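You operate a simulated robot arm through the tools that you are given. There is no shell and no other tool.

You are at the controls of a simulated robot arm. One attempt, no reset.

JOB
Dust and level the long board, then stand the blue car body on it.
Fine: duster back in its place; turn the red knob till the bubble lies between the marks. Set down upright: duster. What is to be rubbed or washed off counts as gone when no trace of it is left.

The check looks at the end state, three seconds after you hand in, the way a careful person would. Anything else that was tipped, shoved, dropped, spilled or broken makes it a failure.

ROBOT AND FRAMES
A 7-joint arm with a two-finger parallel gripper, fixed in place. Base frame: the origin is at the foot of the arm, x ahead of it, y to its left, z up; the work surface is at about z = 0.76. Units: m, rad, N and s.
Its first joint turns from -2.304 to 2.304 rad. Payload 3.91 kg.
The tool frame sits at the grasp point between the pads (the TCP): z along the fingers, y along the line on which they close. The tips reach 0.03 m beyond it. The gripper opens to 0.11 m. The fingers are 0.02 m wide and 0.01 m thick; the gripper's body (0.048 by 0.112 m) begins 0.055 m behind the TCP.
Orientation is told as [roll, pitch, yaw] about the base's x, y, z axes, in that order, counted from this pose: with the fingers straight down and closing along the base's y, the tool's x points along the base's -x, its y along +y and its z along -z.

CONTROLS
- The arm moves only by the tool drive_tool. Its argument "targets" is a list of rows, each an object of numbers (a shift or turn left out is 0, a gripper value left out holds the last): "x", "y", "z": the shift along the base's x, y, z in mm; "ax", "ay", "az": the turn, a rotation vector about the base's x, y, z in rad. In form: [{"x": .., "y": .., "z": .., "ax": .., "ay": .., "az": ..}, ...]. A call has 1 to 20 rows; each row shifts and turns the commanded pose from where the row before left it. "gripper" is the finger opening in mm, from 0 to 110, set as the call begins (left out, the last holds). A row lasts 0.2 s, in which the tool goes at most 0.05 m and 0.15 rad; a call with a longer step from one row to the next is refused whole, and so is a gripper value outside its range. A pose out of reach is approached as far as the arm can. The call stops where the force on the tool passes 40 N (or 10 N more than at its start, if that is more) or the arm is blocked; 0.2 s more then pass. The fingers move at their own pace (about 0.108 m/s each) and stop on an object; they squeeze with about 31 N. The grip force told is the motor's: it shows also when the fingers shut on nothing. Time passes only in rows, and 0.2 s behind the last, so rows that do not move let the fingers close. It gives the time, the measured TCP pose, the force on the tool (base axes), the opening and the grip force at its end, in the units of the frame above (readings bear some noise), with the torque about the TCP (base axes, N m) and any sound that the robot's microphone picked up.
- Cameras (640 x 400 px; columns grow to the right, rows downward): "scene" is fixed at [0.3979, 0.651, 1.417]; the picture's right is [0.20, 0.98, 0.00], its down [0.95, -0.19, -0.23] and it looks along [-0.22, 0.05, -0.97] (base axes); focal length 242 px, centre (320, 200). "wrist" rides on the gripper at [0.072, 0.017, -0.103] in the tool frame; the picture's right is [-0.23, 0.97, 0.00], its down [-0.76, -0.18, -0.62] and it looks along [-0.61, -0.14, 0.78] (tool axes); focal length 222 px, centre (320, 200). There is no depth. A picture from a camera that has moved, and an enlarged one, comes with that camera's place and axes in the base frame and with its lens.
- capture(camera): a new picture of that camera. No time passes.
- zoom(camera, box): a new picture of the part [left, top, right, bottom] of that camera's present view, enlarged. No time passes.
- hand_in(): hands the job in; it is judged then, once.

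Places have to be worked out from the pictures, the camera data and where the tool is seen. Open the gripper and draw the arm clear of the work before you hand the job in, unless the task says otherwise.

The tools are called after ">>>" by a JSON object that holds its "name" and its "arguments". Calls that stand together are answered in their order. drive_tool: Moves the arm, as the interface text tells. Its arguments: {"type":"object","properties":{"targets":{"type":"array","items":{"type":"object","properties":{"x":{"type":"number"},"y":{"type":"number"},"z":{"type":"number"},"ax":{"type":"number"},"ay":{"type":"number"},"az":{"type":"number"}}}},"gripper":{"type":"number"}},"required":["targets"]} The other tools are called the same way: capture (camera) takes a picture; zoom (camera, box) takes an enlarged picture of a part of a camera's view; hand_in () hands the job in.

At the start:

```text
time: 0.0
position: [0.2581, 0.6328, 1.1445]
orientation: [0.0, 0.0, 0.001]
wrist_force: [0.3, 0.4, 0.0]
moment: [0.01, -0.03, 0.01]
finger_gap: 0.1104
finger_force: 0.1
```

scene: 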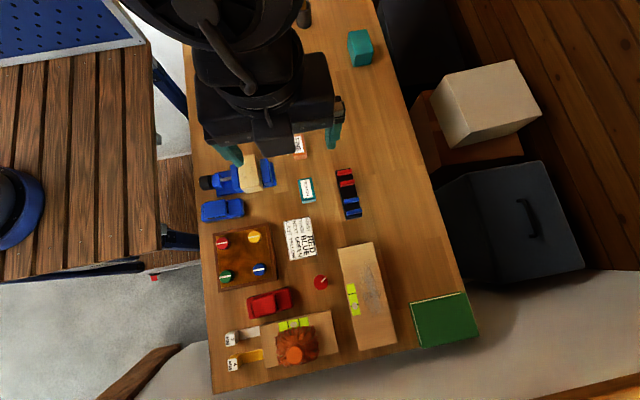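
wrist: 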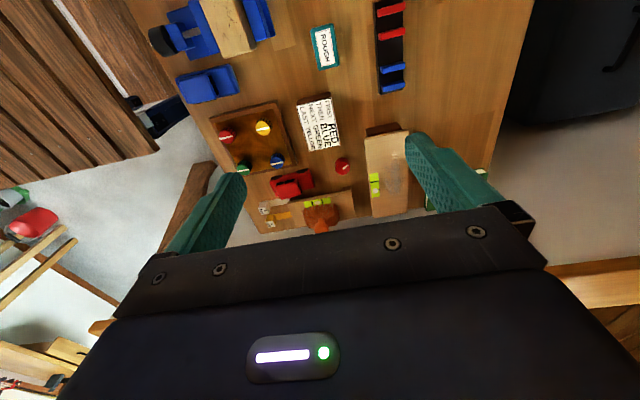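

The overview shows a workbench with two boards, knobs, a duster-like object, and car bodies. I zoom in to look at the details first.

>>> {"name": "zoom", "arguments": {"camera": "scene", "box": [190, 220, 350, 400]}}

>>> {"name": "zoom", "arguments": {"camera": "scene", "box": [310, 220, 490, 360]}}

>>> {"name": "zoom", "arguments": {"camera": "scene", "box": [190, 130, 370, 260]}}

>>> {"name": "zoom", "arguments": {"camera": "wrist", "box": [140, 0, 440, 240]}}

```text
2.22 times, centred on (270, 310) of scene
camera zoom: at [0.3979, 0.651, 1.417], right [0.2, 0.98, 0.0], down [0.95, -0.19, -0.23], along [-0.22, 0.05, -0.97], focal length 538 px, centre (431, -44)
```

zoom: 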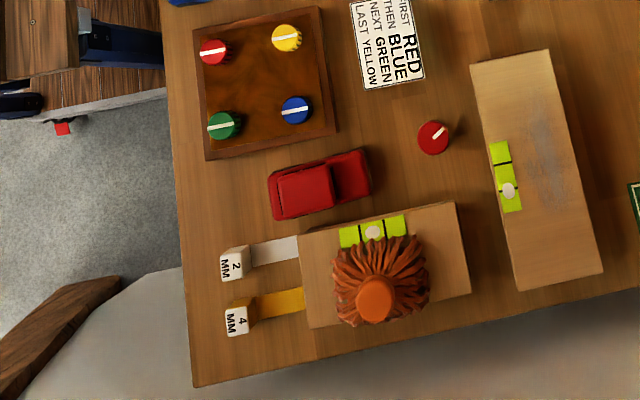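

```text
2.86 times, centred on (400, 290) of scene
camera zoom: at [0.3979, 0.651, 1.417], right [0.2, 0.98, 0.0], down [0.95, -0.19, -0.23], along [-0.22, 0.05, -0.97], focal length 692 px, centre (91, -57)
```

zoom: 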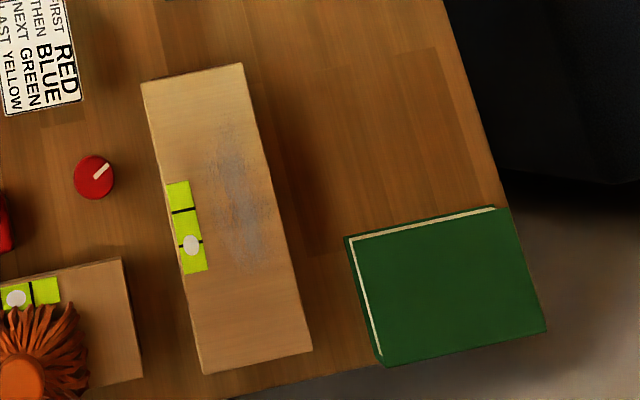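

```text
3.08 times, centred on (280, 195) of scene
camera zoom: at [0.3979, 0.651, 1.417], right [0.2, 0.98, 0.0], down [0.95, -0.19, -0.23], along [-0.22, 0.05, -0.97], focal length 745 px, centre (443, 215)
```

zoom: 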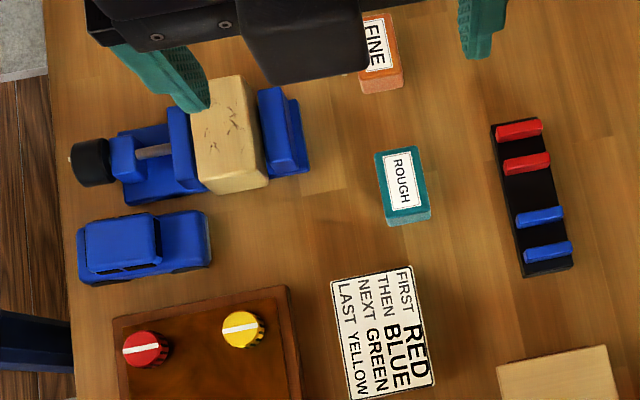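

```text
1.67 times, centred on (290, 120) of wrist
camera zoom: at [0.1832, 0.6488, 1.2485], right [0.23, 0.97, 0.0], down [0.76, -0.18, 0.62], along [0.61, -0.14, -0.78], focal length 370 px, centre (370, 333)
```

zoom: 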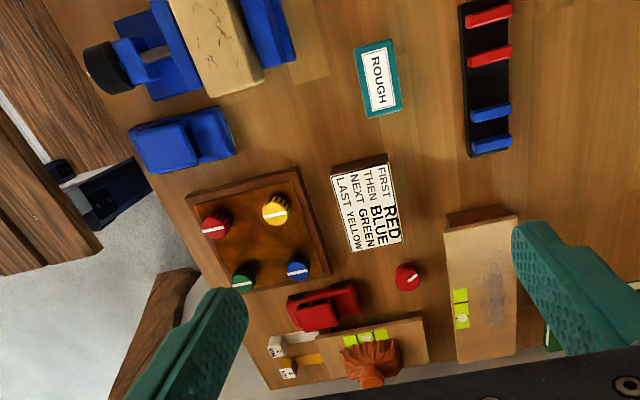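

The long board (x≈0.39–0.62, y≈0.70–0.79) has a grey dust patch and a vial with its bubble off toward +x; a lone red knob is at about (0.46, 0.64), and the duster stands on the shorter board. I move the wrist camera in for a closer look.

>>> {"name": "drive_tool", "arguments": {"targets": [{"x": 38, "y": -10, "z": -15}, {"x": 38, "y": -10, "z": -15}, {"x": 38, "y": -10, "z": -15}, {"x": 38, "y": -10, "z": -15}, {"x": 38, "y": -10, "z": -15}, {}]}}

>>> {"name": "capture", "arguments": {"camera": "wrist"}}

>>> {"name": "capture", "arguments": {"camera": "scene"}}

```text
time: 1.4
position: [0.446, 0.5831, 1.0689]
orientation: [0.0, -0.002, 0.002]
wrist_force: [-0.6, -0.2, -0.5]
moment: [0.0, -0.02, 0.01]
finger_gap: 0.1101
finger_force: 0.0
```

```text
taken
camera wrist: at [0.3717, 0.5995, 1.1728], right [0.23, 0.97, 0.0], down [0.76, -0.18, 0.62], along [0.61, -0.14, -0.78], focal length 222 px, centre (320, 200)
```

wrist: 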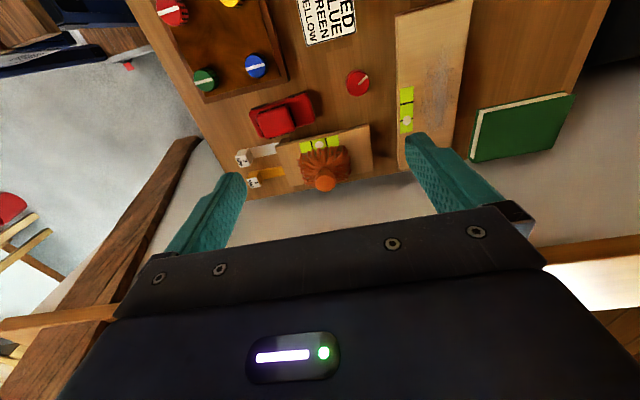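

```text
taken
```

scene: 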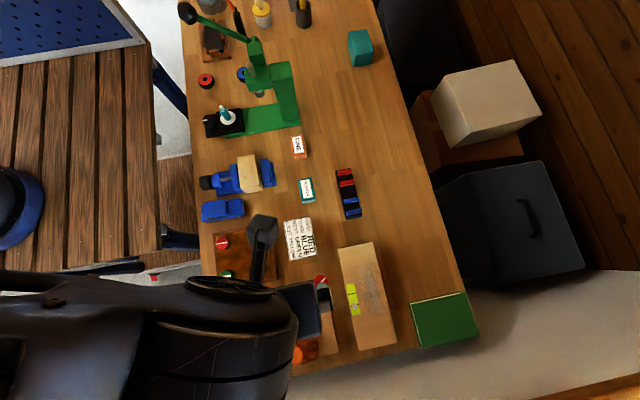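

>>> {"name": "zoom", "arguments": {"camera": "wrist", "box": [220, 60, 440, 210]}}

>>> {"name": "zoom", "arguments": {"camera": "scene", "box": [180, 0, 380, 130]}}

>>> {"name": "zoom", "arguments": {"camera": "scene", "box": [190, 120, 370, 240]}}

```text
2.67 times, centred on (330, 135) of wrist
camera zoom: at [0.3717, 0.5995, 1.1728], right [0.23, 0.97, 0.0], down [0.76, -0.18, 0.62], along [0.61, -0.14, -0.78], focal length 592 px, centre (293, 373)
```

zoom: 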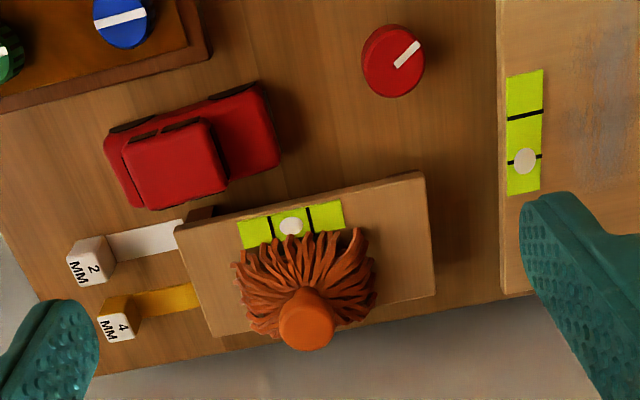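

```text
3.08 times, centred on (280, 65) of scene
camera zoom: at [0.3979, 0.651, 1.417], right [0.2, 0.98, 0.0], down [0.95, -0.19, -0.23], along [-0.22, 0.05, -0.97], focal length 745 px, centre (443, 615)
```

zoom: 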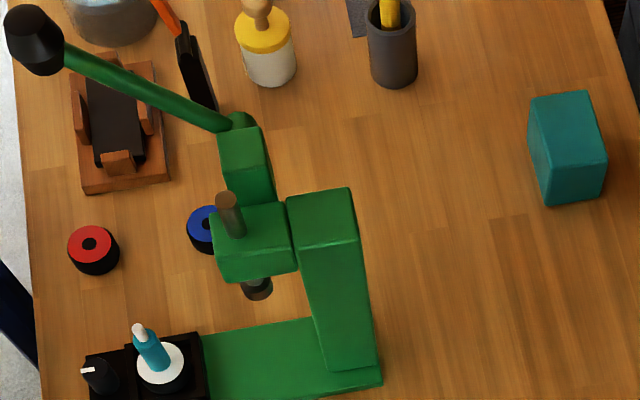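

```text
3.33 times, centred on (280, 180) of scene
camera zoom: at [0.3979, 0.651, 1.417], right [0.2, 0.98, 0.0], down [0.95, -0.19, -0.23], along [-0.22, 0.05, -0.97], focal length 807 px, centre (453, 267)
```

zoom: 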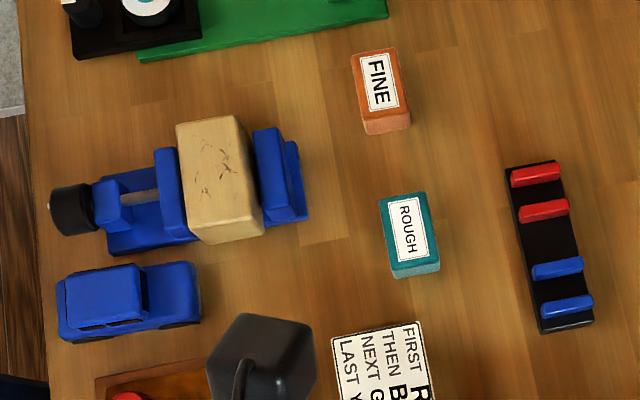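

The duster's handle top triangulates to about (0.576, 0.562, 0.863), with a handle roughly 34 mm thick. I tilt the tool to get a flatter side view of the duster, boards and knob.

>>> {"name": "drive_tool", "arguments": {"targets": [{"x": -6, "z": -30, "ay": -0.125}, {"x": -6, "z": -30, "ay": -0.125}, {"x": -6, "z": -30, "ay": -0.125}, {"x": -6, "z": -30, "ay": -0.125}, {}]}}

>>> {"name": "capture", "arguments": {"camera": "wrist"}}

>>> {"name": "zoom", "arguments": {"camera": "wrist", "box": [230, 60, 430, 200]}}

```text
time: 2.6
position: [0.4245, 0.5798, 0.9487]
orientation: [0.002, -0.501, 0.0]
wrist_force: [0.0, 0.1, 0.5]
moment: [0.0, 0.02, 0.02]
finger_gap: 0.1101
finger_force: 0.1
```

```text
taken
camera wrist: at [0.309, 0.5967, 1.0051], right [0.2, 0.97, 0.11], down [0.37, -0.18, 0.91], along [0.91, -0.14, -0.39], focal length 222 px, centre (320, 200)
```

wrist: 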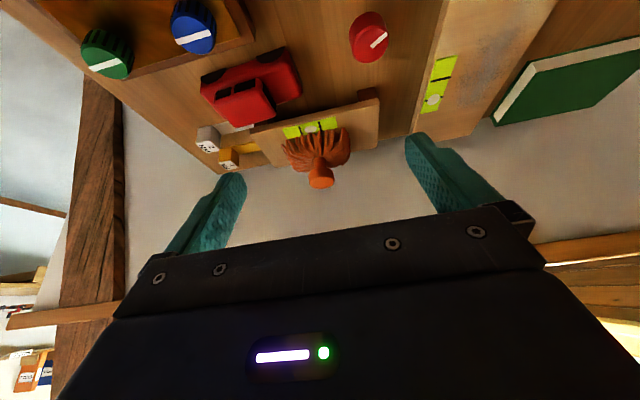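

```text
2.86 times, centred on (330, 130) of wrist
camera zoom: at [0.309, 0.5967, 1.0051], right [0.2, 0.97, 0.11], down [0.37, -0.18, 0.91], along [0.91, -0.14, -0.39], focal length 635 px, centre (291, 400)
```

zoom: 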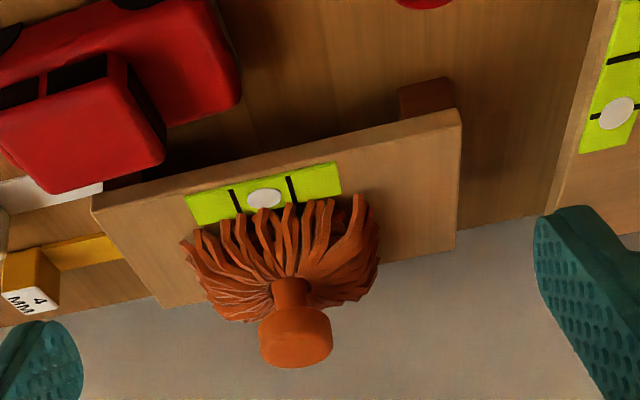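

Side view shows the duster is a mop head with a neck and a mushroom cap (cap z≈0.85–0.866), standing on the short board. I straighten the tool and go above the cap.

>>> {"name": "drive_tool", "arguments": {"targets": [{"x": 30.3, "y": -3.6, "z": 4, "ay": 0.1}, {"x": 30.3, "y": -3.6, "z": 4, "ay": 0.1}, {"x": 30.3, "y": -3.6, "z": 4, "ay": 0.1}, {"x": 30.3, "y": -3.6, "z": 4, "ay": 0.1}, {"x": 30.3, "y": -3.6, "z": 4, "ay": 0.1}, {}, {}], "gripper": 80}}

>>> {"name": "capture", "arguments": {"camera": "wrist"}}

>>> {"name": "capture", "arguments": {"camera": "scene"}}

```text
time: 4.2
position: [0.5745, 0.5631, 0.9689]
orientation: [0.001, 0.0, 0.002]
wrist_force: [0.4, -0.2, 0.2]
moment: [0.0, 0.0, 0.01]
finger_gap: 0.0799
finger_force: 0.0
```

```text
taken
camera wrist: at [0.5003, 0.5799, 1.0726], right [0.23, 0.97, 0.0], down [0.76, -0.18, 0.62], along [0.61, -0.14, -0.78], focal length 222 px, centre (320, 200)
```

wrist: 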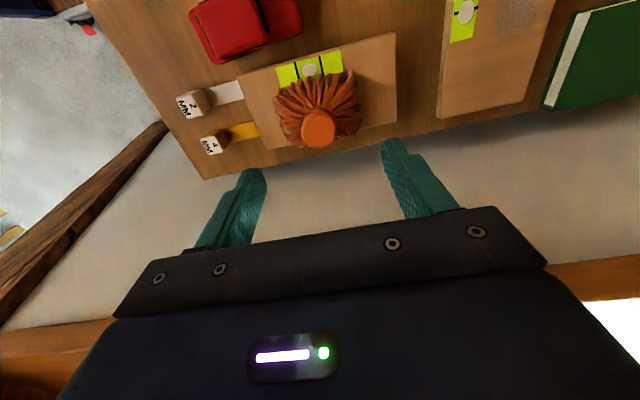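

```text
taken
```

scene: 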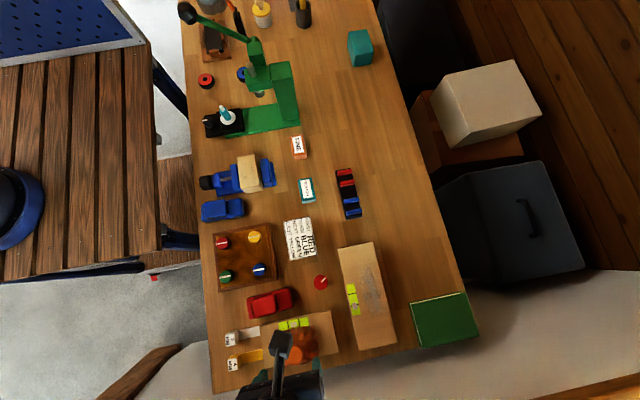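

The cap is confirmed at about (0.576, 0.562). I go straight down around it and close the fingers.

>>> {"name": "drive_tool", "arguments": {"targets": [{"x": 2, "y": -1, "z": -28}, {"z": -28}, {"z": -28}, {"z": -20}, {"z": -9}, {}], "gripper": 80}}

>>> {"name": "zoom", "arguments": {"camera": "wrist", "box": [180, 40, 460, 240]}}

```text
time: 5.6
position: [0.5777, 0.5636, 0.8571]
orientation: [0.0, 0.0, 0.001]
wrist_force: [0.7, -0.7, 0.1]
moment: [0.0, 0.0, 0.05]
finger_gap: 0.0799
finger_force: 0.0
```

```text
2.00 times, centred on (320, 140) of wrist
camera zoom: at [0.503, 0.5804, 0.961], right [0.23, 0.97, 0.0], down [0.76, -0.18, 0.62], along [0.61, -0.14, -0.78], focal length 444 px, centre (320, 320)
```

zoom: 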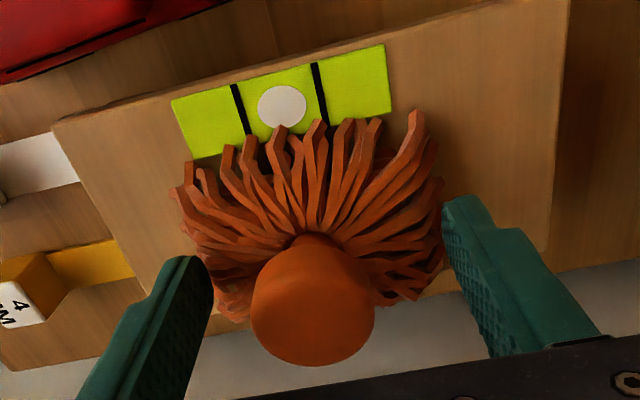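

The fingers straddle the cap well. I close on it and wait.

>>> {"name": "drive_tool", "arguments": {"targets": [{}, {}, {}, {}], "gripper": 15}}

>>> {"name": "zoom", "arguments": {"camera": "wrist", "box": [180, 40, 460, 240]}}

```text
time: 6.6
position: [0.5768, 0.5627, 0.8578]
orientation: [-0.001, 0.0, 0.0]
wrist_force: [-0.1, -0.2, -0.1]
moment: [0.01, -0.03, -0.01]
finger_gap: 0.035
finger_force: 30.8
```

```text
2.00 times, centred on (320, 140) of wrist
camera zoom: at [0.5029, 0.5805, 0.9612], right [0.23, 0.97, 0.0], down [0.76, -0.18, 0.62], along [0.61, -0.14, -0.78], focal length 444 px, centre (320, 320)
```

zoom: 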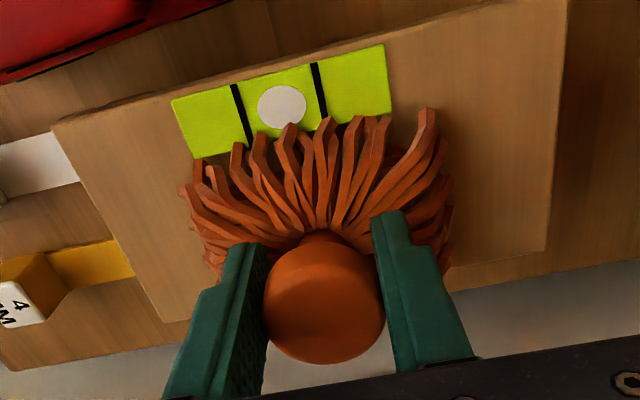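

Grip holds at 35 mm with ~31 N; closing nudged the duster about 4 mm in +y, which I'll undo on return (its home is at about TCP (0.577, 0.559, 0.857)). I lift it straight up.

>>> {"name": "drive_tool", "arguments": {"targets": [{"z": 10}, {"z": 20}, {"z": 30}, {"z": 20}, {}]}}

>>> {"name": "capture", "arguments": {"camera": "wrist"}}

>>> {"name": "zoom", "arguments": {"camera": "scene", "box": [190, 240, 420, 400]}}

```text
time: 7.8
position: [0.5759, 0.5626, 0.9366]
orientation: [-0.001, 0.0, 0.002]
wrist_force: [0.0, -0.5, 0.4]
moment: [0.0, -0.02, 0.0]
finger_gap: 0.0148
finger_force: 0.0
```

```text
taken
camera wrist: at [0.5018, 0.5798, 1.0406], right [0.23, 0.97, 0.0], down [0.76, -0.18, 0.62], along [0.61, -0.14, -0.78], focal length 222 px, centre (320, 200)
```

wrist: 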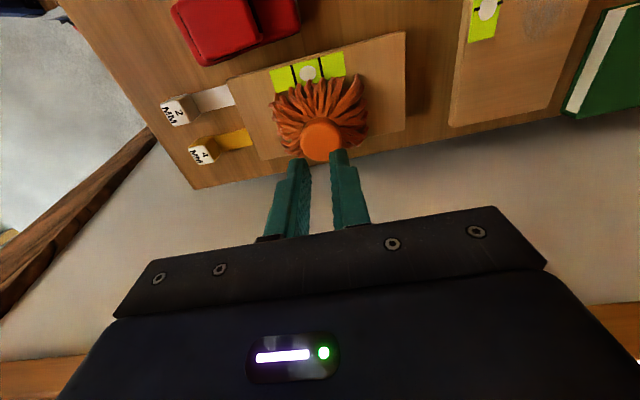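

```text
2.50 times, centred on (305, 320) of scene
camera zoom: at [0.3979, 0.651, 1.417], right [0.2, 0.98, 0.0], down [0.95, -0.19, -0.23], along [-0.22, 0.05, -0.97], focal length 605 px, centre (358, -100)
```

zoom: 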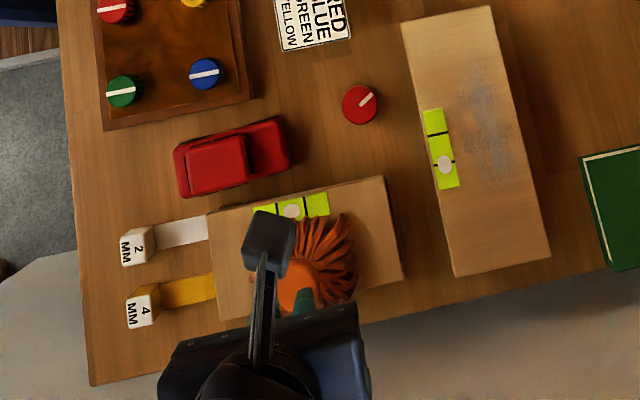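

The duster slipped out of the fingers and stayed standing where it was; I held it too near the top. I look closely at the cap shape before regripping lower.

>>> {"name": "zoom", "arguments": {"camera": "wrist", "box": [250, 50, 390, 170]}}

```text
3.33 times, centred on (320, 110) of wrist
camera zoom: at [0.5018, 0.5798, 1.0406], right [0.23, 0.97, 0.0], down [0.76, -0.18, 0.62], along [0.61, -0.14, -0.78], focal length 740 px, centre (320, 500)
```

zoom: 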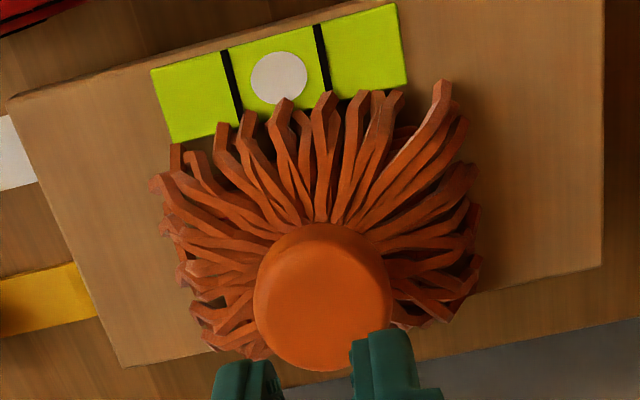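

The cap top seems to be at z≈0.859, so my pads were only holding its upper rim. I reopen, go down about 12 mm deeper than before, and close again.

>>> {"name": "drive_tool", "arguments": {"targets": [{}, {}, {"z": -25}, {"z": -25}, {"z": -20}, {"z": -12}, {"z": -9}, {}], "gripper": 70}}

>>> {"name": "zoom", "arguments": {"camera": "wrist", "box": [180, 40, 460, 240]}}

```text
time: 9.4
position: [0.5757, 0.5651, 0.8536]
orientation: [0.006, -0.004, 0.002]
wrist_force: [-3.7, -4.3, 20.3]
moment: [-0.85, 0.13, -0.08]
finger_gap: 0.0718
finger_force: 2.1
stopped in row 8: the force on the tool passed its limit at 55 N (the readings are from after the stop); the commanded pose is now the measured one
```

```text
2.00 times, centred on (320, 140) of wrist
camera zoom: at [0.5019, 0.5817, 0.9572], right [0.23, 0.97, 0.01], down [0.76, -0.18, 0.62], along [0.61, -0.14, -0.78], focal length 444 px, centre (320, 320)
```

zoom: 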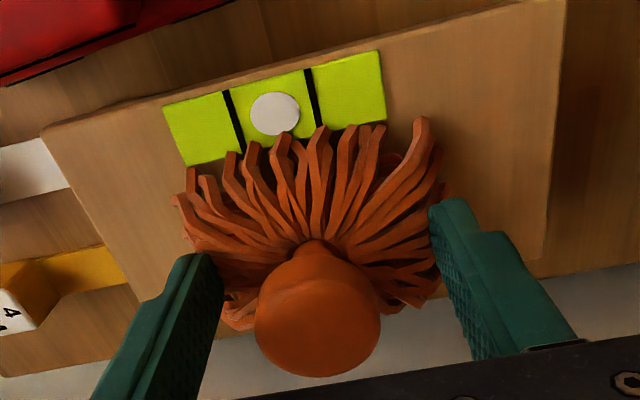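

The tips met the strands at TCP z≈0.853 (left side), so that is the depth limit. I back up 3 mm, close again, and lift in tiny steps while watching the gap.

>>> {"name": "drive_tool", "arguments": {"targets": [{"z": 3}, {}, {}], "gripper": 60}}

>>> {"name": "drive_tool", "arguments": {"targets": [{}, {}, {}, {}], "gripper": 0}}

>>> {"name": "zoom", "arguments": {"camera": "wrist", "box": [220, 80, 420, 220]}}

```text
time: 10.2
position: [0.5763, 0.565, 0.8555]
orientation: [0.005, -0.002, 0.002]
wrist_force: [-0.9, -0.8, 0.5]
moment: [0.03, 0.01, 0.01]
finger_gap: 0.0598
finger_force: 0.1
```

```text
time: 11.2
position: [0.5758, 0.5647, 0.8558]
orientation: [0.003, -0.001, 0.002]
wrist_force: [-0.2, -1.7, 2.1]
moment: [-0.1, -0.02, -0.03]
finger_gap: 0.0352
finger_force: 31.0
```

```text
2.86 times, centred on (320, 150) of wrist
camera zoom: at [0.5018, 0.5813, 0.9589], right [0.23, 0.97, 0.0], down [0.76, -0.18, 0.62], along [0.61, -0.14, -0.78], focal length 635 px, centre (320, 343)
```

zoom: 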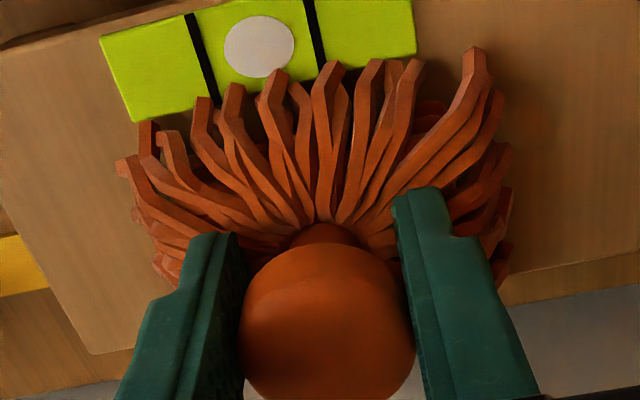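

Gripped again at 35 mm with 31 N. I lift slowly in 2 mm rows and check whether the gap stays.

>>> {"name": "drive_tool", "arguments": {"targets": [{"z": 2}, {"z": 2}, {"z": 2}, {"z": 2}, {}]}}

>>> {"name": "zoom", "arguments": {"camera": "wrist", "box": [220, 80, 420, 220]}}

```text
time: 12.4
position: [0.576, 0.5648, 0.8625]
orientation: [0.004, -0.002, 0.003]
wrist_force: [0.3, -0.8, -0.4]
moment: [0.02, 0.02, 0.02]
finger_gap: 0.0348
finger_force: 31.3
```

```text
2.86 times, centred on (320, 150) of wrist
camera zoom: at [0.5024, 0.5808, 0.9664], right [0.23, 0.97, 0.0], down [0.76, -0.18, 0.62], along [0.61, -0.14, -0.78], focal length 635 px, centre (320, 343)
```

zoom: 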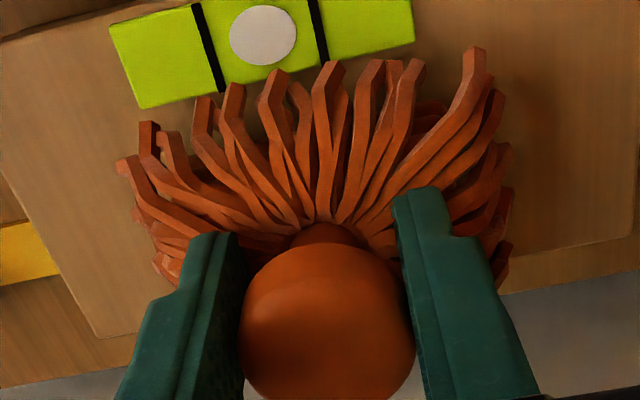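

It is held now — the duster moved up with the fingers while the board stayed. I continue lifting gently.

>>> {"name": "drive_tool", "arguments": {"targets": [{"z": 3}, {"z": 4}, {"z": 5}, {"z": 6}, {"z": 6}, {"z": 5}, {"z": 4}, {"z": 2}, {}]}}

>>> {"name": "capture", "arguments": {"camera": "wrist"}}

```text
time: 14.4
position: [0.5768, 0.565, 0.8988]
orientation: [0.004, -0.003, 0.002]
wrist_force: [0.5, -0.2, -1.0]
moment: [0.06, 0.0, -0.01]
finger_gap: 0.0352
finger_force: 30.7
```

```text
taken
camera wrist: at [0.5021, 0.5815, 1.0019], right [0.23, 0.97, 0.0], down [0.76, -0.18, 0.62], along [0.61, -0.14, -0.78], focal length 222 px, centre (320, 200)
```

wrist: 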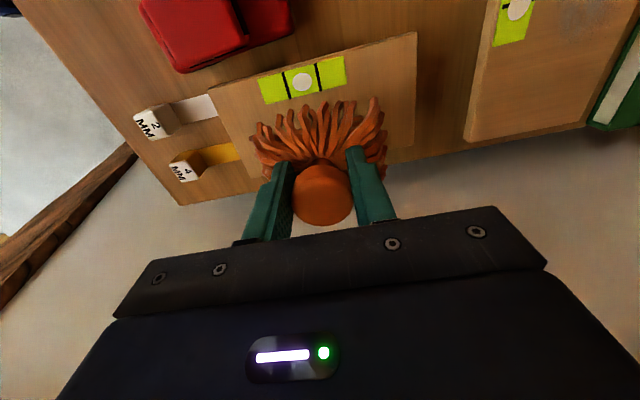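

The duster hangs steady in the grip (gap 35 mm). I carry it gently to above the dust patch on the long board, around (0.50, 0.765).

>>> {"name": "drive_tool", "arguments": {"targets": [{"x": -1.5, "y": 4}, {"x": -3, "y": 8}, {"x": -4.5, "y": 12}, {"x": -5, "y": 14}, {"x": -5, "y": 14}, {"x": -6, "y": 15}, {"x": -6, "y": 15}, {"x": -6, "y": 15}, {"x": -6, "y": 15}, {"x": -6, "y": 15}, {"x": -6, "y": 15}, {"x": -6, "y": 15}, {"x": -5, "y": 14}, {"x": -4.5, "y": 12}, {"x": -3.5, "y": 9}, {"x": -2, "y": 6}, {"x": -1, "y": 2}, {}]}}

>>> {"name": "capture", "arguments": {"camera": "wrist"}}

>>> {"name": "capture", "arguments": {"camera": "scene"}}

```text
time: 18.2
position: [0.4999, 0.7655, 0.8972]
orientation: [0.003, -0.004, 0.003]
wrist_force: [-0.6, 0.1, -0.9]
moment: [0.01, -0.01, 0.0]
finger_gap: 0.0353
finger_force: 30.4
```

```text
taken
camera wrist: at [0.4248, 0.782, 1.0011], right [0.23, 0.97, 0.0], down [0.76, -0.18, 0.62], along [0.61, -0.14, -0.78], focal length 222 px, centre (320, 200)
```

wrist: 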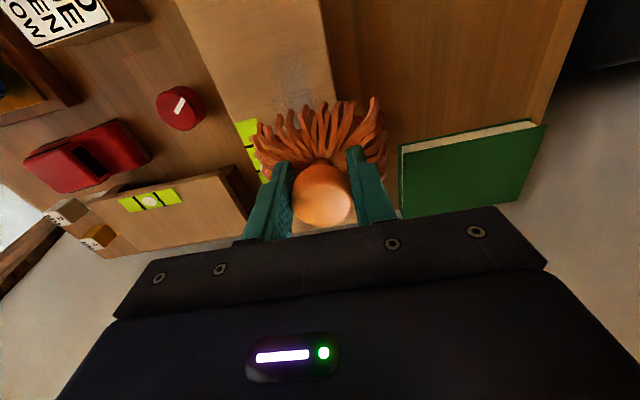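

```text
taken
```

scene: 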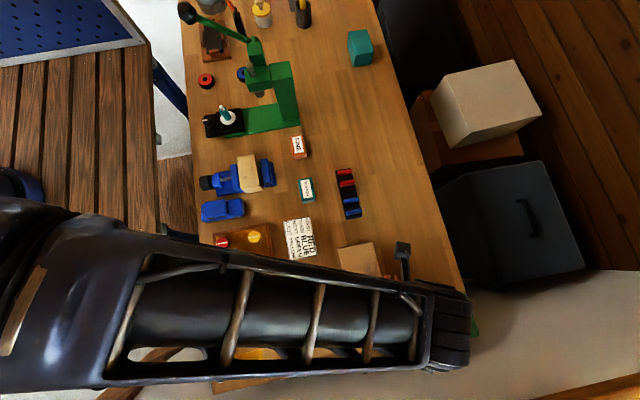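

The duster is over the patch; the wrist view puts the board's width at y≈0.69–0.78 and the dust around y≈0.75. I shift 9 mm to -y and go down carefully toward contact.

>>> {"name": "drive_tool", "arguments": {"targets": [{"y": -4, "z": -3}, {"y": -4, "z": -5}, {"y": -1, "z": -6}, {"z": -6}, {"z": -5}, {"z": -3}, {}]}}

>>> {"name": "zoom", "arguments": {"camera": "wrist", "box": [180, 20, 460, 220]}}

```text
time: 19.8
position: [0.4992, 0.7551, 0.8699]
orientation: [0.003, -0.002, 0.001]
wrist_force: [0.6, 1.1, -1.7]
moment: [-0.01, -0.02, -0.02]
finger_gap: 0.0349
finger_force: 31.3
```

```text
2.00 times, centred on (320, 120) of wrist
camera zoom: at [0.425, 0.7727, 0.9733], right [0.23, 0.97, 0.0], down [0.76, -0.18, 0.62], along [0.61, -0.14, -0.78], focal length 444 px, centre (320, 360)
```

zoom: 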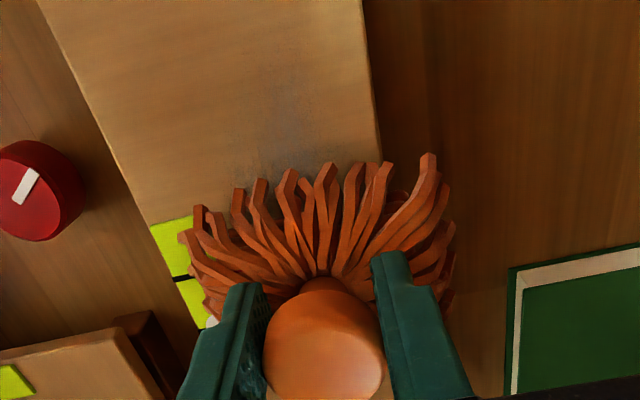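

Dust is seen just at the front of the strands at y≈0.755, aligned with the duster. I descend in small steps until light contact.

>>> {"name": "drive_tool", "arguments": {"targets": [{"z": -2}, {"z": -2}, {"z": -2}, {"z": -2}, {}]}}

>>> {"name": "drive_tool", "arguments": {"targets": [{"z": -1.5}, {"z": -1.5}, {}]}}

```text
time: 21.0
position: [0.5005, 0.757, 0.8645]
orientation: [0.006, -0.004, 0.002]
wrist_force: [1.5, -2.6, 23.1]
moment: [-0.56, 0.18, -0.01]
finger_gap: 0.035
finger_force: 30.8
```

```text
time: 21.5
position: [0.5003, 0.7586, 0.8633]
orientation: [0.008, -0.003, 0.002]
wrist_force: [1.6, -0.7, 8.4]
moment: [-0.14, 0.13, -0.02]
finger_gap: 0.035
finger_force: 31.3
stopped in row 2: the force on the tool passed its limit at 42 N (the readings are from after the stop); the commanded pose is now the measured one
```

Light contact made at TCP z≈0.863 with ~8 N pressing. I wipe slowly toward -x first.

>>> {"name": "drive_tool", "arguments": {"targets": [{"x": -4}, {"x": -7}, {"x": -9}, {"x": -9}, {"x": -9}, {"x": -8}, {"x": -5}, {}]}}

>>> {"name": "zoom", "arguments": {"camera": "wrist", "box": [180, 20, 460, 220]}}

```text
time: 23.3
position: [0.4495, 0.7565, 0.8647]
orientation: [0.008, -0.006, -0.001]
wrist_force: [10.9, 0.1, 22.1]
moment: [-0.33, -0.26, 0.04]
finger_gap: 0.0352
finger_force: 30.8
```

```text
2.00 times, centred on (320, 120) of wrist
camera zoom: at [0.3753, 0.7731, 0.9681], right [0.23, 0.97, 0.01], down [0.76, -0.18, 0.63], along [0.61, -0.13, -0.78], focal length 444 px, centre (320, 360)
```

zoom: 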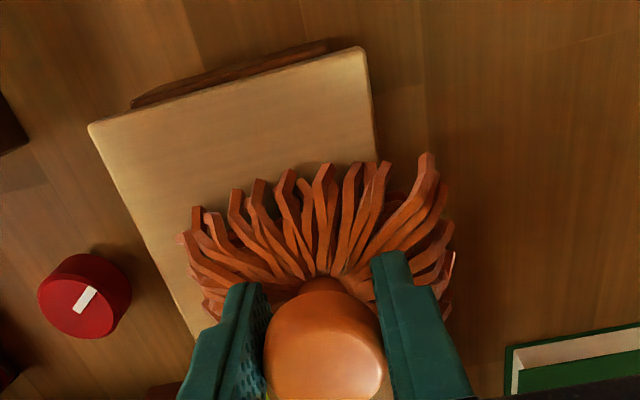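

Sliding works with ~22 N pressing at x≈0.45 and no dust remains ahead of the strands. I ease off slightly and wipe back along +x.

>>> {"name": "drive_tool", "arguments": {"targets": [{"x": 4, "z": -0.3}, {"x": 7}, {"x": 9}, {"x": 9}, {"x": 9}, {"x": 9}, {"x": 9}, {"x": 9}, {"x": 9}, {"x": 9}, {"x": 9}, {"x": 9}, {"x": 7}, {"x": 4}, {}]}}

>>> {"name": "zoom", "arguments": {"camera": "wrist", "box": [180, 20, 460, 220]}}

>>> {"name": "capture", "arguments": {"camera": "wrist"}}

```text
time: 26.5
position: [0.5599, 0.7577, 0.8629]
orientation: [0.009, -0.004, 0.002]
wrist_force: [-10.7, 2.7, 23.7]
moment: [-0.17, -0.09, 0.0]
finger_gap: 0.0349
finger_force: 30.9
```

```text
2.00 times, centred on (320, 120) of wrist
camera zoom: at [0.4852, 0.7736, 0.9669], right [0.23, 0.97, 0.01], down [0.76, -0.18, 0.62], along [0.61, -0.13, -0.78], focal length 444 px, centre (320, 360)
```

zoom: 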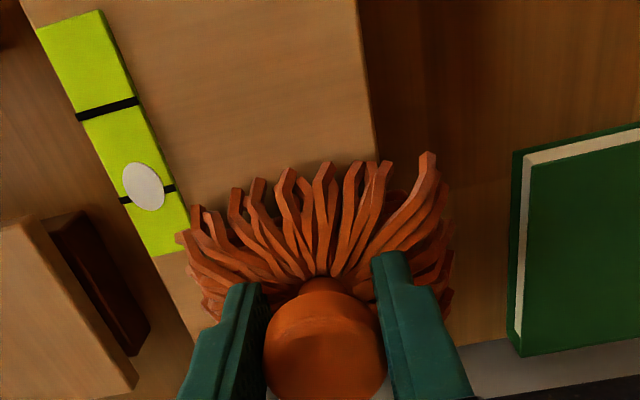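

```text
taken
camera wrist: at [0.4852, 0.7736, 0.9669], right [0.23, 0.97, 0.01], down [0.76, -0.18, 0.62], along [0.61, -0.13, -0.78], focal length 222 px, centre (320, 200)
```

wrist: 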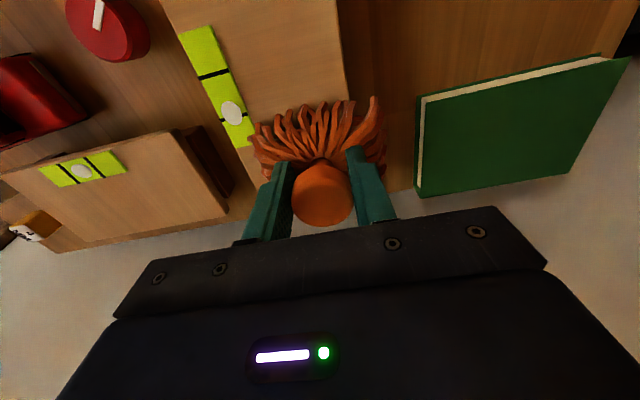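

The wiped part looks clean. I do one more pass: a little further +x, then back along -x slightly shifted to +y.

>>> {"name": "drive_tool", "arguments": {"targets": [{"x": 4, "z": 0.3}, {"x": 6}, {"x": 3}, {"x": -3, "y": 3}, {"x": -7, "y": 3}, {"x": -9}, {"x": -9}, {"x": -10}, {"x": -10}, {"x": -10}, {"x": -10}, {"x": -10}, {"x": -10}, {"x": -10}, {"x": -9}, {"x": -8}, {"x": -6}, {"x": -3}, {}]}}

>>> {"name": "capture", "arguments": {"camera": "wrist"}}

```text
time: 30.5
position: [0.4491, 0.7632, 0.8636]
orientation: [0.009, -0.003, 0.002]
wrist_force: [5.4, -2.3, 15.7]
moment: [-0.4, -0.11, 0.08]
finger_gap: 0.0348
finger_force: 30.8
```

```text
taken
camera wrist: at [0.3745, 0.7793, 0.9673], right [0.23, 0.97, 0.01], down [0.76, -0.18, 0.62], along [0.61, -0.13, -0.78], focal length 222 px, centre (320, 200)
```

wrist: 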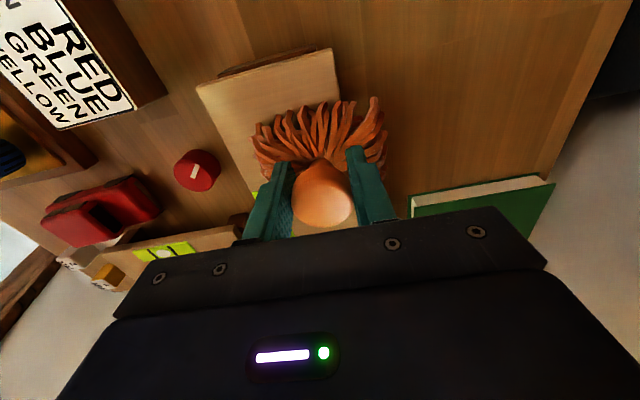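

I lift the duster gently off the board and look at the surface.

>>> {"name": "drive_tool", "arguments": {"targets": [{"z": 2}, {"z": 3}, {"z": 4}, {"z": 5}, {"z": 6}, {"z": 6}, {"z": 6}, {"z": 5}, {"z": 4}, {"z": 2}, {}]}}

>>> {"name": "capture", "arguments": {"camera": "wrist"}}

>>> {"name": "capture", "arguments": {"camera": "scene"}}

```text
time: 32.9
position: [0.4499, 0.7634, 0.9054]
orientation: [0.01, -0.005, 0.001]
wrist_force: [0.5, -0.2, -0.4]
moment: [0.04, 0.02, 0.0]
finger_gap: 0.0351
finger_force: 30.6
```

```text
taken
camera wrist: at [0.3754, 0.7802, 1.01], right [0.23, 0.97, 0.01], down [0.76, -0.18, 0.62], along [0.61, -0.13, -0.78], focal length 222 px, centre (320, 200)
```

wrist: 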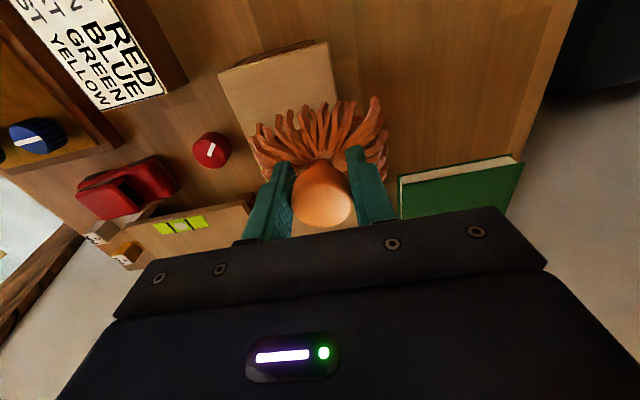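

```text
taken
```

scene: 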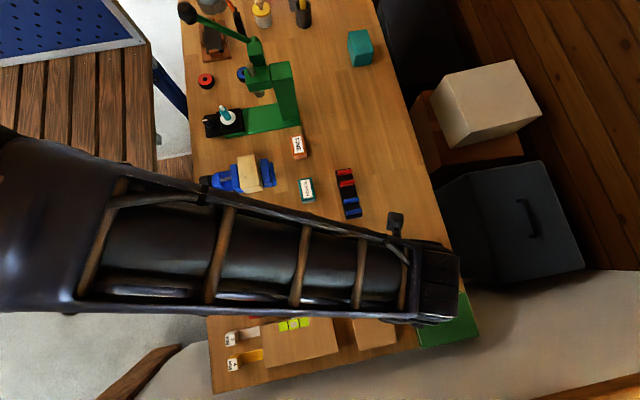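

The duster is still held. I carry it gently back toward above its home on the short board, which should also open up the scene view of the long board.

>>> {"name": "drive_tool", "arguments": {"targets": [{"x": 2, "y": -3}, {"x": 4, "y": -7}, {"x": 6, "y": -10}, {"x": 8, "y": -13}, {"x": 8.5, "y": -14}, {"x": 9, "y": -14}, {"x": 9, "y": -14}, {"x": 9, "y": -14}, {"x": 9, "y": -14}, {"x": 9, "y": -14}, {"x": 9, "y": -14}, {"x": 9, "y": -14}, {"x": 9, "y": -14}, {"x": 8.5, "y": -14}, {"x": 8, "y": -13}, {"x": 6, "y": -10}, {"x": 3, "y": -6}, {"x": 1, "y": -2}, {}]}}

>>> {"name": "capture", "arguments": {"camera": "wrist"}}

>>> {"name": "zoom", "arguments": {"camera": "scene", "box": [300, 220, 440, 370]}}

```text
time: 36.9
position: [0.5773, 0.5594, 0.9055]
orientation: [0.008, -0.004, 0.002]
wrist_force: [0.3, -0.3, -0.5]
moment: [0.0, 0.05, -0.02]
finger_gap: 0.0352
finger_force: 31.3
```

```text
taken
camera wrist: at [0.5021, 0.5761, 1.0098], right [0.23, 0.97, 0.01], down [0.76, -0.18, 0.62], along [0.61, -0.13, -0.78], focal length 222 px, centre (320, 200)
```

wrist: 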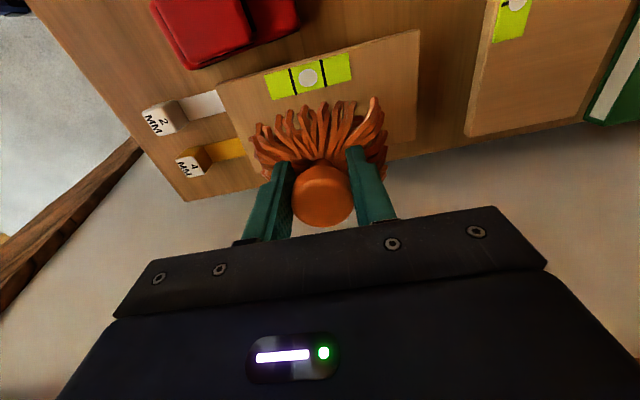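

```text
2.67 times, centred on (370, 295) of scene
camera zoom: at [0.3979, 0.651, 1.417], right [0.2, 0.98, 0.0], down [0.95, -0.19, -0.23], along [-0.22, 0.05, -0.97], focal length 646 px, centre (187, -53)
```

zoom: 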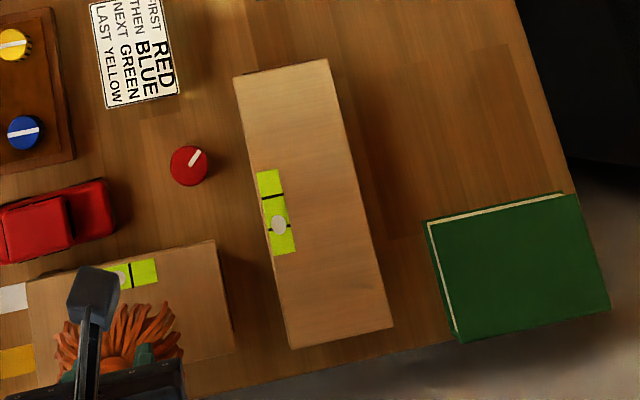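

The long board looks clean; I zoom in harder to be sure there's no trace before putting the duster down.

>>> {"name": "zoom", "arguments": {"camera": "scene", "box": [335, 235, 405, 285]}}

>>> {"name": "zoom", "arguments": {"camera": "scene", "box": [340, 280, 410, 350]}}

```text
8.00 times, centred on (370, 260) of scene
camera zoom: at [0.3979, 0.651, 1.417], right [0.2, 0.98, 0.0], down [0.95, -0.19, -0.23], along [-0.22, 0.05, -0.97], focal length 1937 px, centre (-80, -280)
```

zoom: 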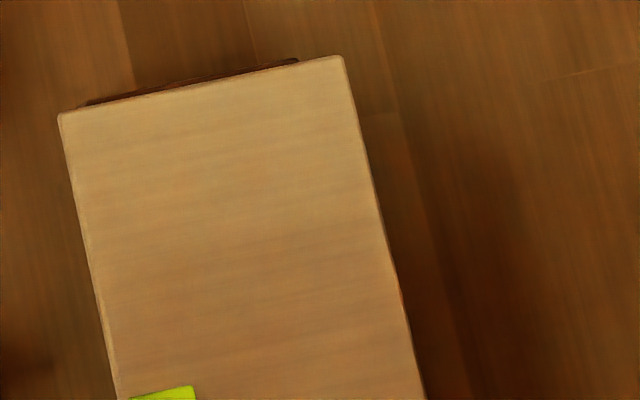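

```text
5.71 times, centred on (375, 315) of scene
camera zoom: at [0.3979, 0.651, 1.417], right [0.2, 0.98, 0.0], down [0.95, -0.19, -0.23], along [-0.22, 0.05, -0.97], focal length 1383 px, centre (6, -457)
```

zoom: 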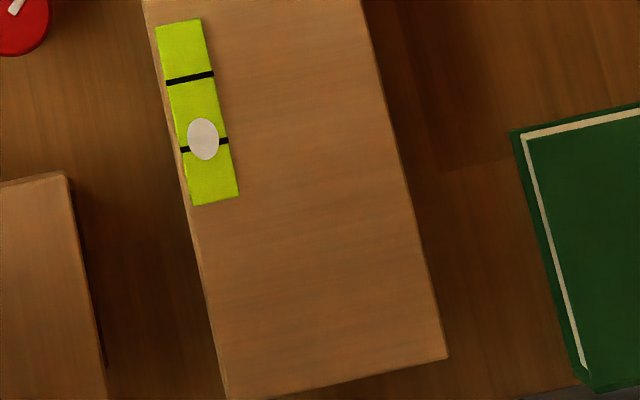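

No trace of dust is left. I lower the duster back onto its original spot, finishing in small steps to feel the contact.

>>> {"name": "drive_tool", "arguments": {"targets": [{"x": -1, "z": -3}, {"z": -5}, {"z": -7}, {"z": -8}, {"z": -8}, {"z": -6}, {"z": -4}, {"z": -2}, {}]}}

>>> {"name": "zoom", "arguments": {"camera": "wrist", "box": [180, 20, 460, 220]}}

```text
time: 38.9
position: [0.5764, 0.5587, 0.8639]
orientation: [0.009, -0.005, 0.002]
wrist_force: [0.4, -0.1, 0.0]
moment: [-0.01, 0.03, -0.02]
finger_gap: 0.0348
finger_force: 31.0
```

```text
2.00 times, centred on (320, 120) of wrist
camera zoom: at [0.5018, 0.5752, 0.9673], right [0.23, 0.97, 0.01], down [0.76, -0.18, 0.62], along [0.61, -0.13, -0.78], focal length 444 px, centre (320, 360)
```

zoom: 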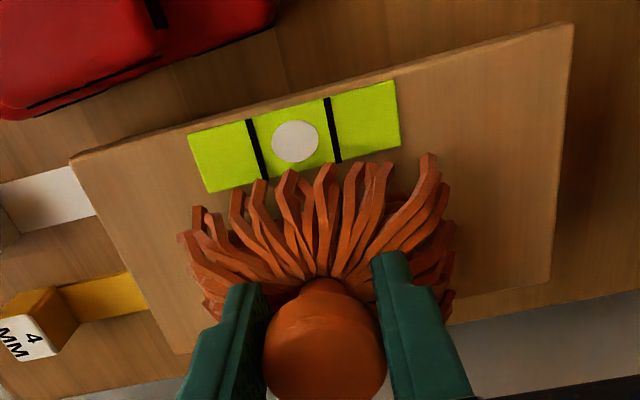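

>>> {"name": "drive_tool", "arguments": {"targets": [{"z": -2}, {"z": -2}, {"z": -1.5}, {}]}}

```text
time: 39.9
position: [0.5758, 0.5595, 0.8583]
orientation: [0.01, -0.004, 0.0]
wrist_force: [0.5, -0.1, -1.7]
moment: [-0.04, -0.02, 0.0]
finger_gap: 0.0354
finger_force: 30.6
```

No contact yet at z=0.858. I continue in 1 mm steps.

>>> {"name": "drive_tool", "arguments": {"targets": [{"z": -1}, {"z": -1}, {"z": -0.5}, {}]}}

```text
time: 40.9
position: [0.5772, 0.5594, 0.8563]
orientation: [0.009, -0.005, 0.001]
wrist_force: [-0.6, -0.8, -0.8]
moment: [-0.02, 0.03, -0.01]
finger_gap: 0.0351
finger_force: 31.0
```

>>> {"name": "drive_tool", "arguments": {"targets": [{"z": -0.7}, {"z": -0.7}, {}]}}

>>> {"name": "zoom", "arguments": {"camera": "wrist", "box": [180, 20, 460, 220]}}

```text
time: 41.7
position: [0.5765, 0.5592, 0.8533]
orientation: [0.009, -0.004, 0.0]
wrist_force: [-0.2, -0.3, 1.1]
moment: [-0.09, -0.04, -0.03]
finger_gap: 0.0351
finger_force: 31.2
```

```text
2.00 times, centred on (320, 120) of wrist
camera zoom: at [0.5014, 0.5757, 0.958], right [0.23, 0.97, 0.01], down [0.76, -0.18, 0.62], along [0.61, -0.13, -0.78], focal length 444 px, centre (320, 360)
```

zoom: 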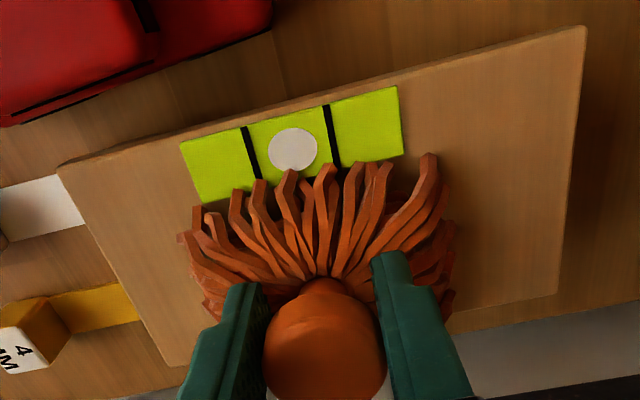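

Contact is just starting (Fz +1 N). I lower a touch more and then open the fingers moderately, so they don't sweep into strands.

>>> {"name": "drive_tool", "arguments": {"targets": [{"z": -0.5}, {}]}}

>>> {"name": "drive_tool", "arguments": {"targets": [{}, {}, {}], "gripper": 50}}

>>> {"name": "zoom", "arguments": {"camera": "wrist", "box": [180, 20, 460, 220]}}

```text
time: 42.3
position: [0.5752, 0.5597, 0.8551]
orientation: [0.009, -0.006, 0.002]
wrist_force: [-0.8, -0.6, 10.1]
moment: [-0.37, -0.11, -0.03]
finger_gap: 0.035
finger_force: 30.8
```

```text
time: 43.1
position: [0.5759, 0.5593, 0.8528]
orientation: [0.009, -0.002, 0.001]
wrist_force: [1.2, 2.9, 11.0]
moment: [-0.19, 0.04, 0.0]
finger_gap: 0.0483
finger_force: 0.0
```

```text
2.00 times, centred on (320, 120) of wrist
camera zoom: at [0.5013, 0.5757, 0.9575], right [0.23, 0.97, 0.01], down [0.76, -0.18, 0.62], along [0.61, -0.13, -0.78], focal length 444 px, centre (320, 360)
```

zoom: 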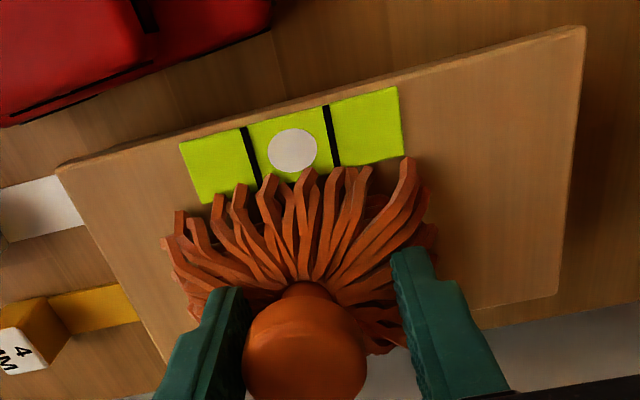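

Released, but the left finger dragged the duster about 6 mm in -y as it opened. I rise straight up clear of it and then compare its spot with the starting picture.

>>> {"name": "drive_tool", "arguments": {"targets": [{"z": 3}, {"z": 5}, {"z": 10}, {"z": 20}, {"z": 30}, {"z": 30}, {}]}}

>>> {"name": "capture", "arguments": {"camera": "wrist"}}

>>> {"name": "capture", "arguments": {"camera": "scene"}}

```text
time: 44.7
position: [0.5755, 0.5581, 0.9507]
orientation: [0.009, -0.003, 0.001]
wrist_force: [0.0, 0.0, 0.3]
moment: [-0.02, 0.01, 0.01]
finger_gap: 0.0503
finger_force: 0.2
```

```text
taken
camera wrist: at [0.5007, 0.5746, 1.0541], right [0.23, 0.97, 0.01], down [0.76, -0.18, 0.62], along [0.61, -0.13, -0.78], focal length 222 px, centre (320, 200)
```

wrist: 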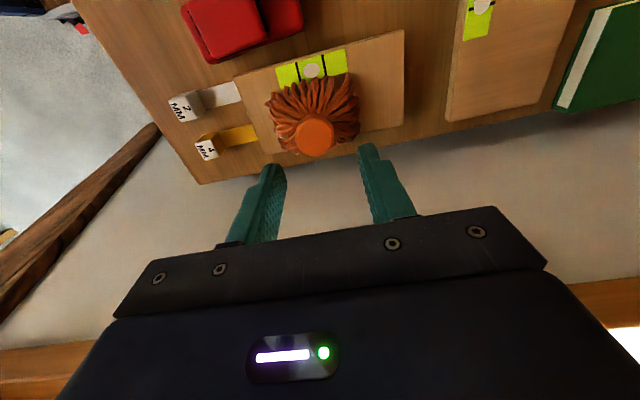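

```text
taken
```

scene: 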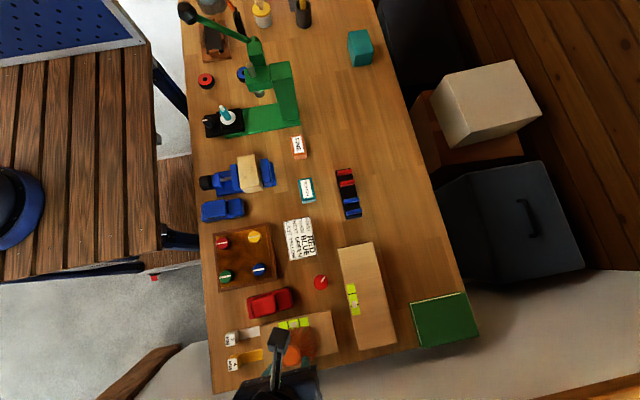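

The duster stands upright on the short board. I move over toward the knob, which clears the scene view to check the duster's spot and gives a close look at the knob.

>>> {"name": "drive_tool", "arguments": {"targets": [{"x": -33, "y": 20}, {"x": -34, "y": 21}, {"x": -34, "y": 21}, {"x": -34, "y": 20, "z": -30}, {"z": -30}, {}, {}], "gripper": 60}}

>>> {"name": "zoom", "arguments": {"camera": "scene", "box": [190, 220, 350, 400]}}

>>> {"name": "capture", "arguments": {"camera": "wrist"}}

```text
time: 46.3
position: [0.4419, 0.6428, 0.8887]
orientation: [0.01, -0.004, 0.0]
wrist_force: [-0.7, 0.6, -0.1]
moment: [0.0, -0.03, -0.02]
finger_gap: 0.0598
finger_force: 0.1
```

```text
2.22 times, centred on (270, 310) of scene
camera zoom: at [0.3979, 0.651, 1.417], right [0.2, 0.98, 0.0], down [0.95, -0.19, -0.23], along [-0.22, 0.05, -0.97], focal length 538 px, centre (431, -44)
```

zoom: 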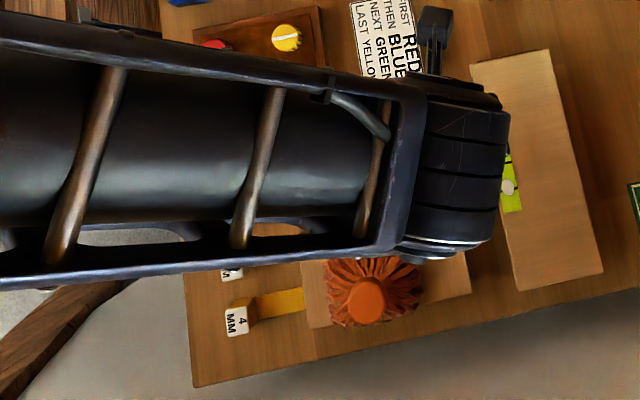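

```text
taken
camera wrist: at [0.3668, 0.6594, 0.9932], right [0.23, 0.97, 0.01], down [0.76, -0.18, 0.62], along [0.61, -0.13, -0.78], focal length 222 px, centre (320, 200)
```

wrist: 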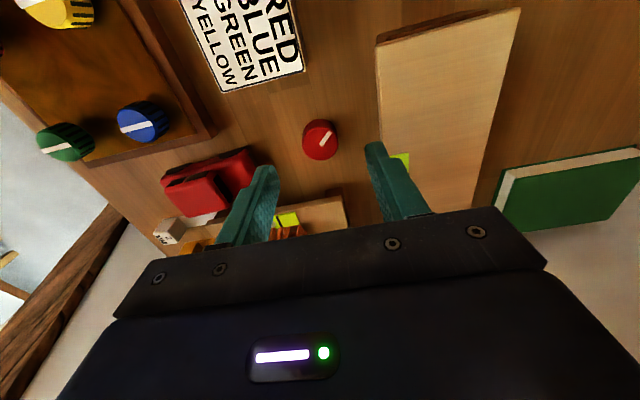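

The duster's cap sits about 6–8 mm to -y of its starting spot; I'll correct that later. Now I zoom on the knob to locate it precisely.

>>> {"name": "zoom", "arguments": {"camera": "wrist", "box": [270, 90, 430, 190]}}

```text
4.00 times, centred on (350, 140) of wrist
camera zoom: at [0.3668, 0.6594, 0.9932], right [0.23, 0.97, 0.01], down [0.76, -0.18, 0.62], along [0.61, -0.13, -0.78], focal length 888 px, centre (200, 440)
```

zoom: 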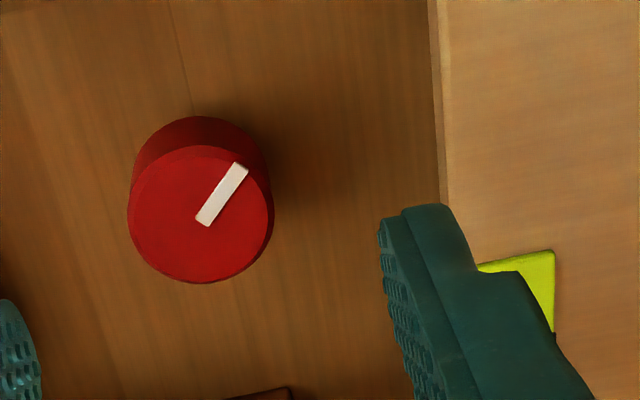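

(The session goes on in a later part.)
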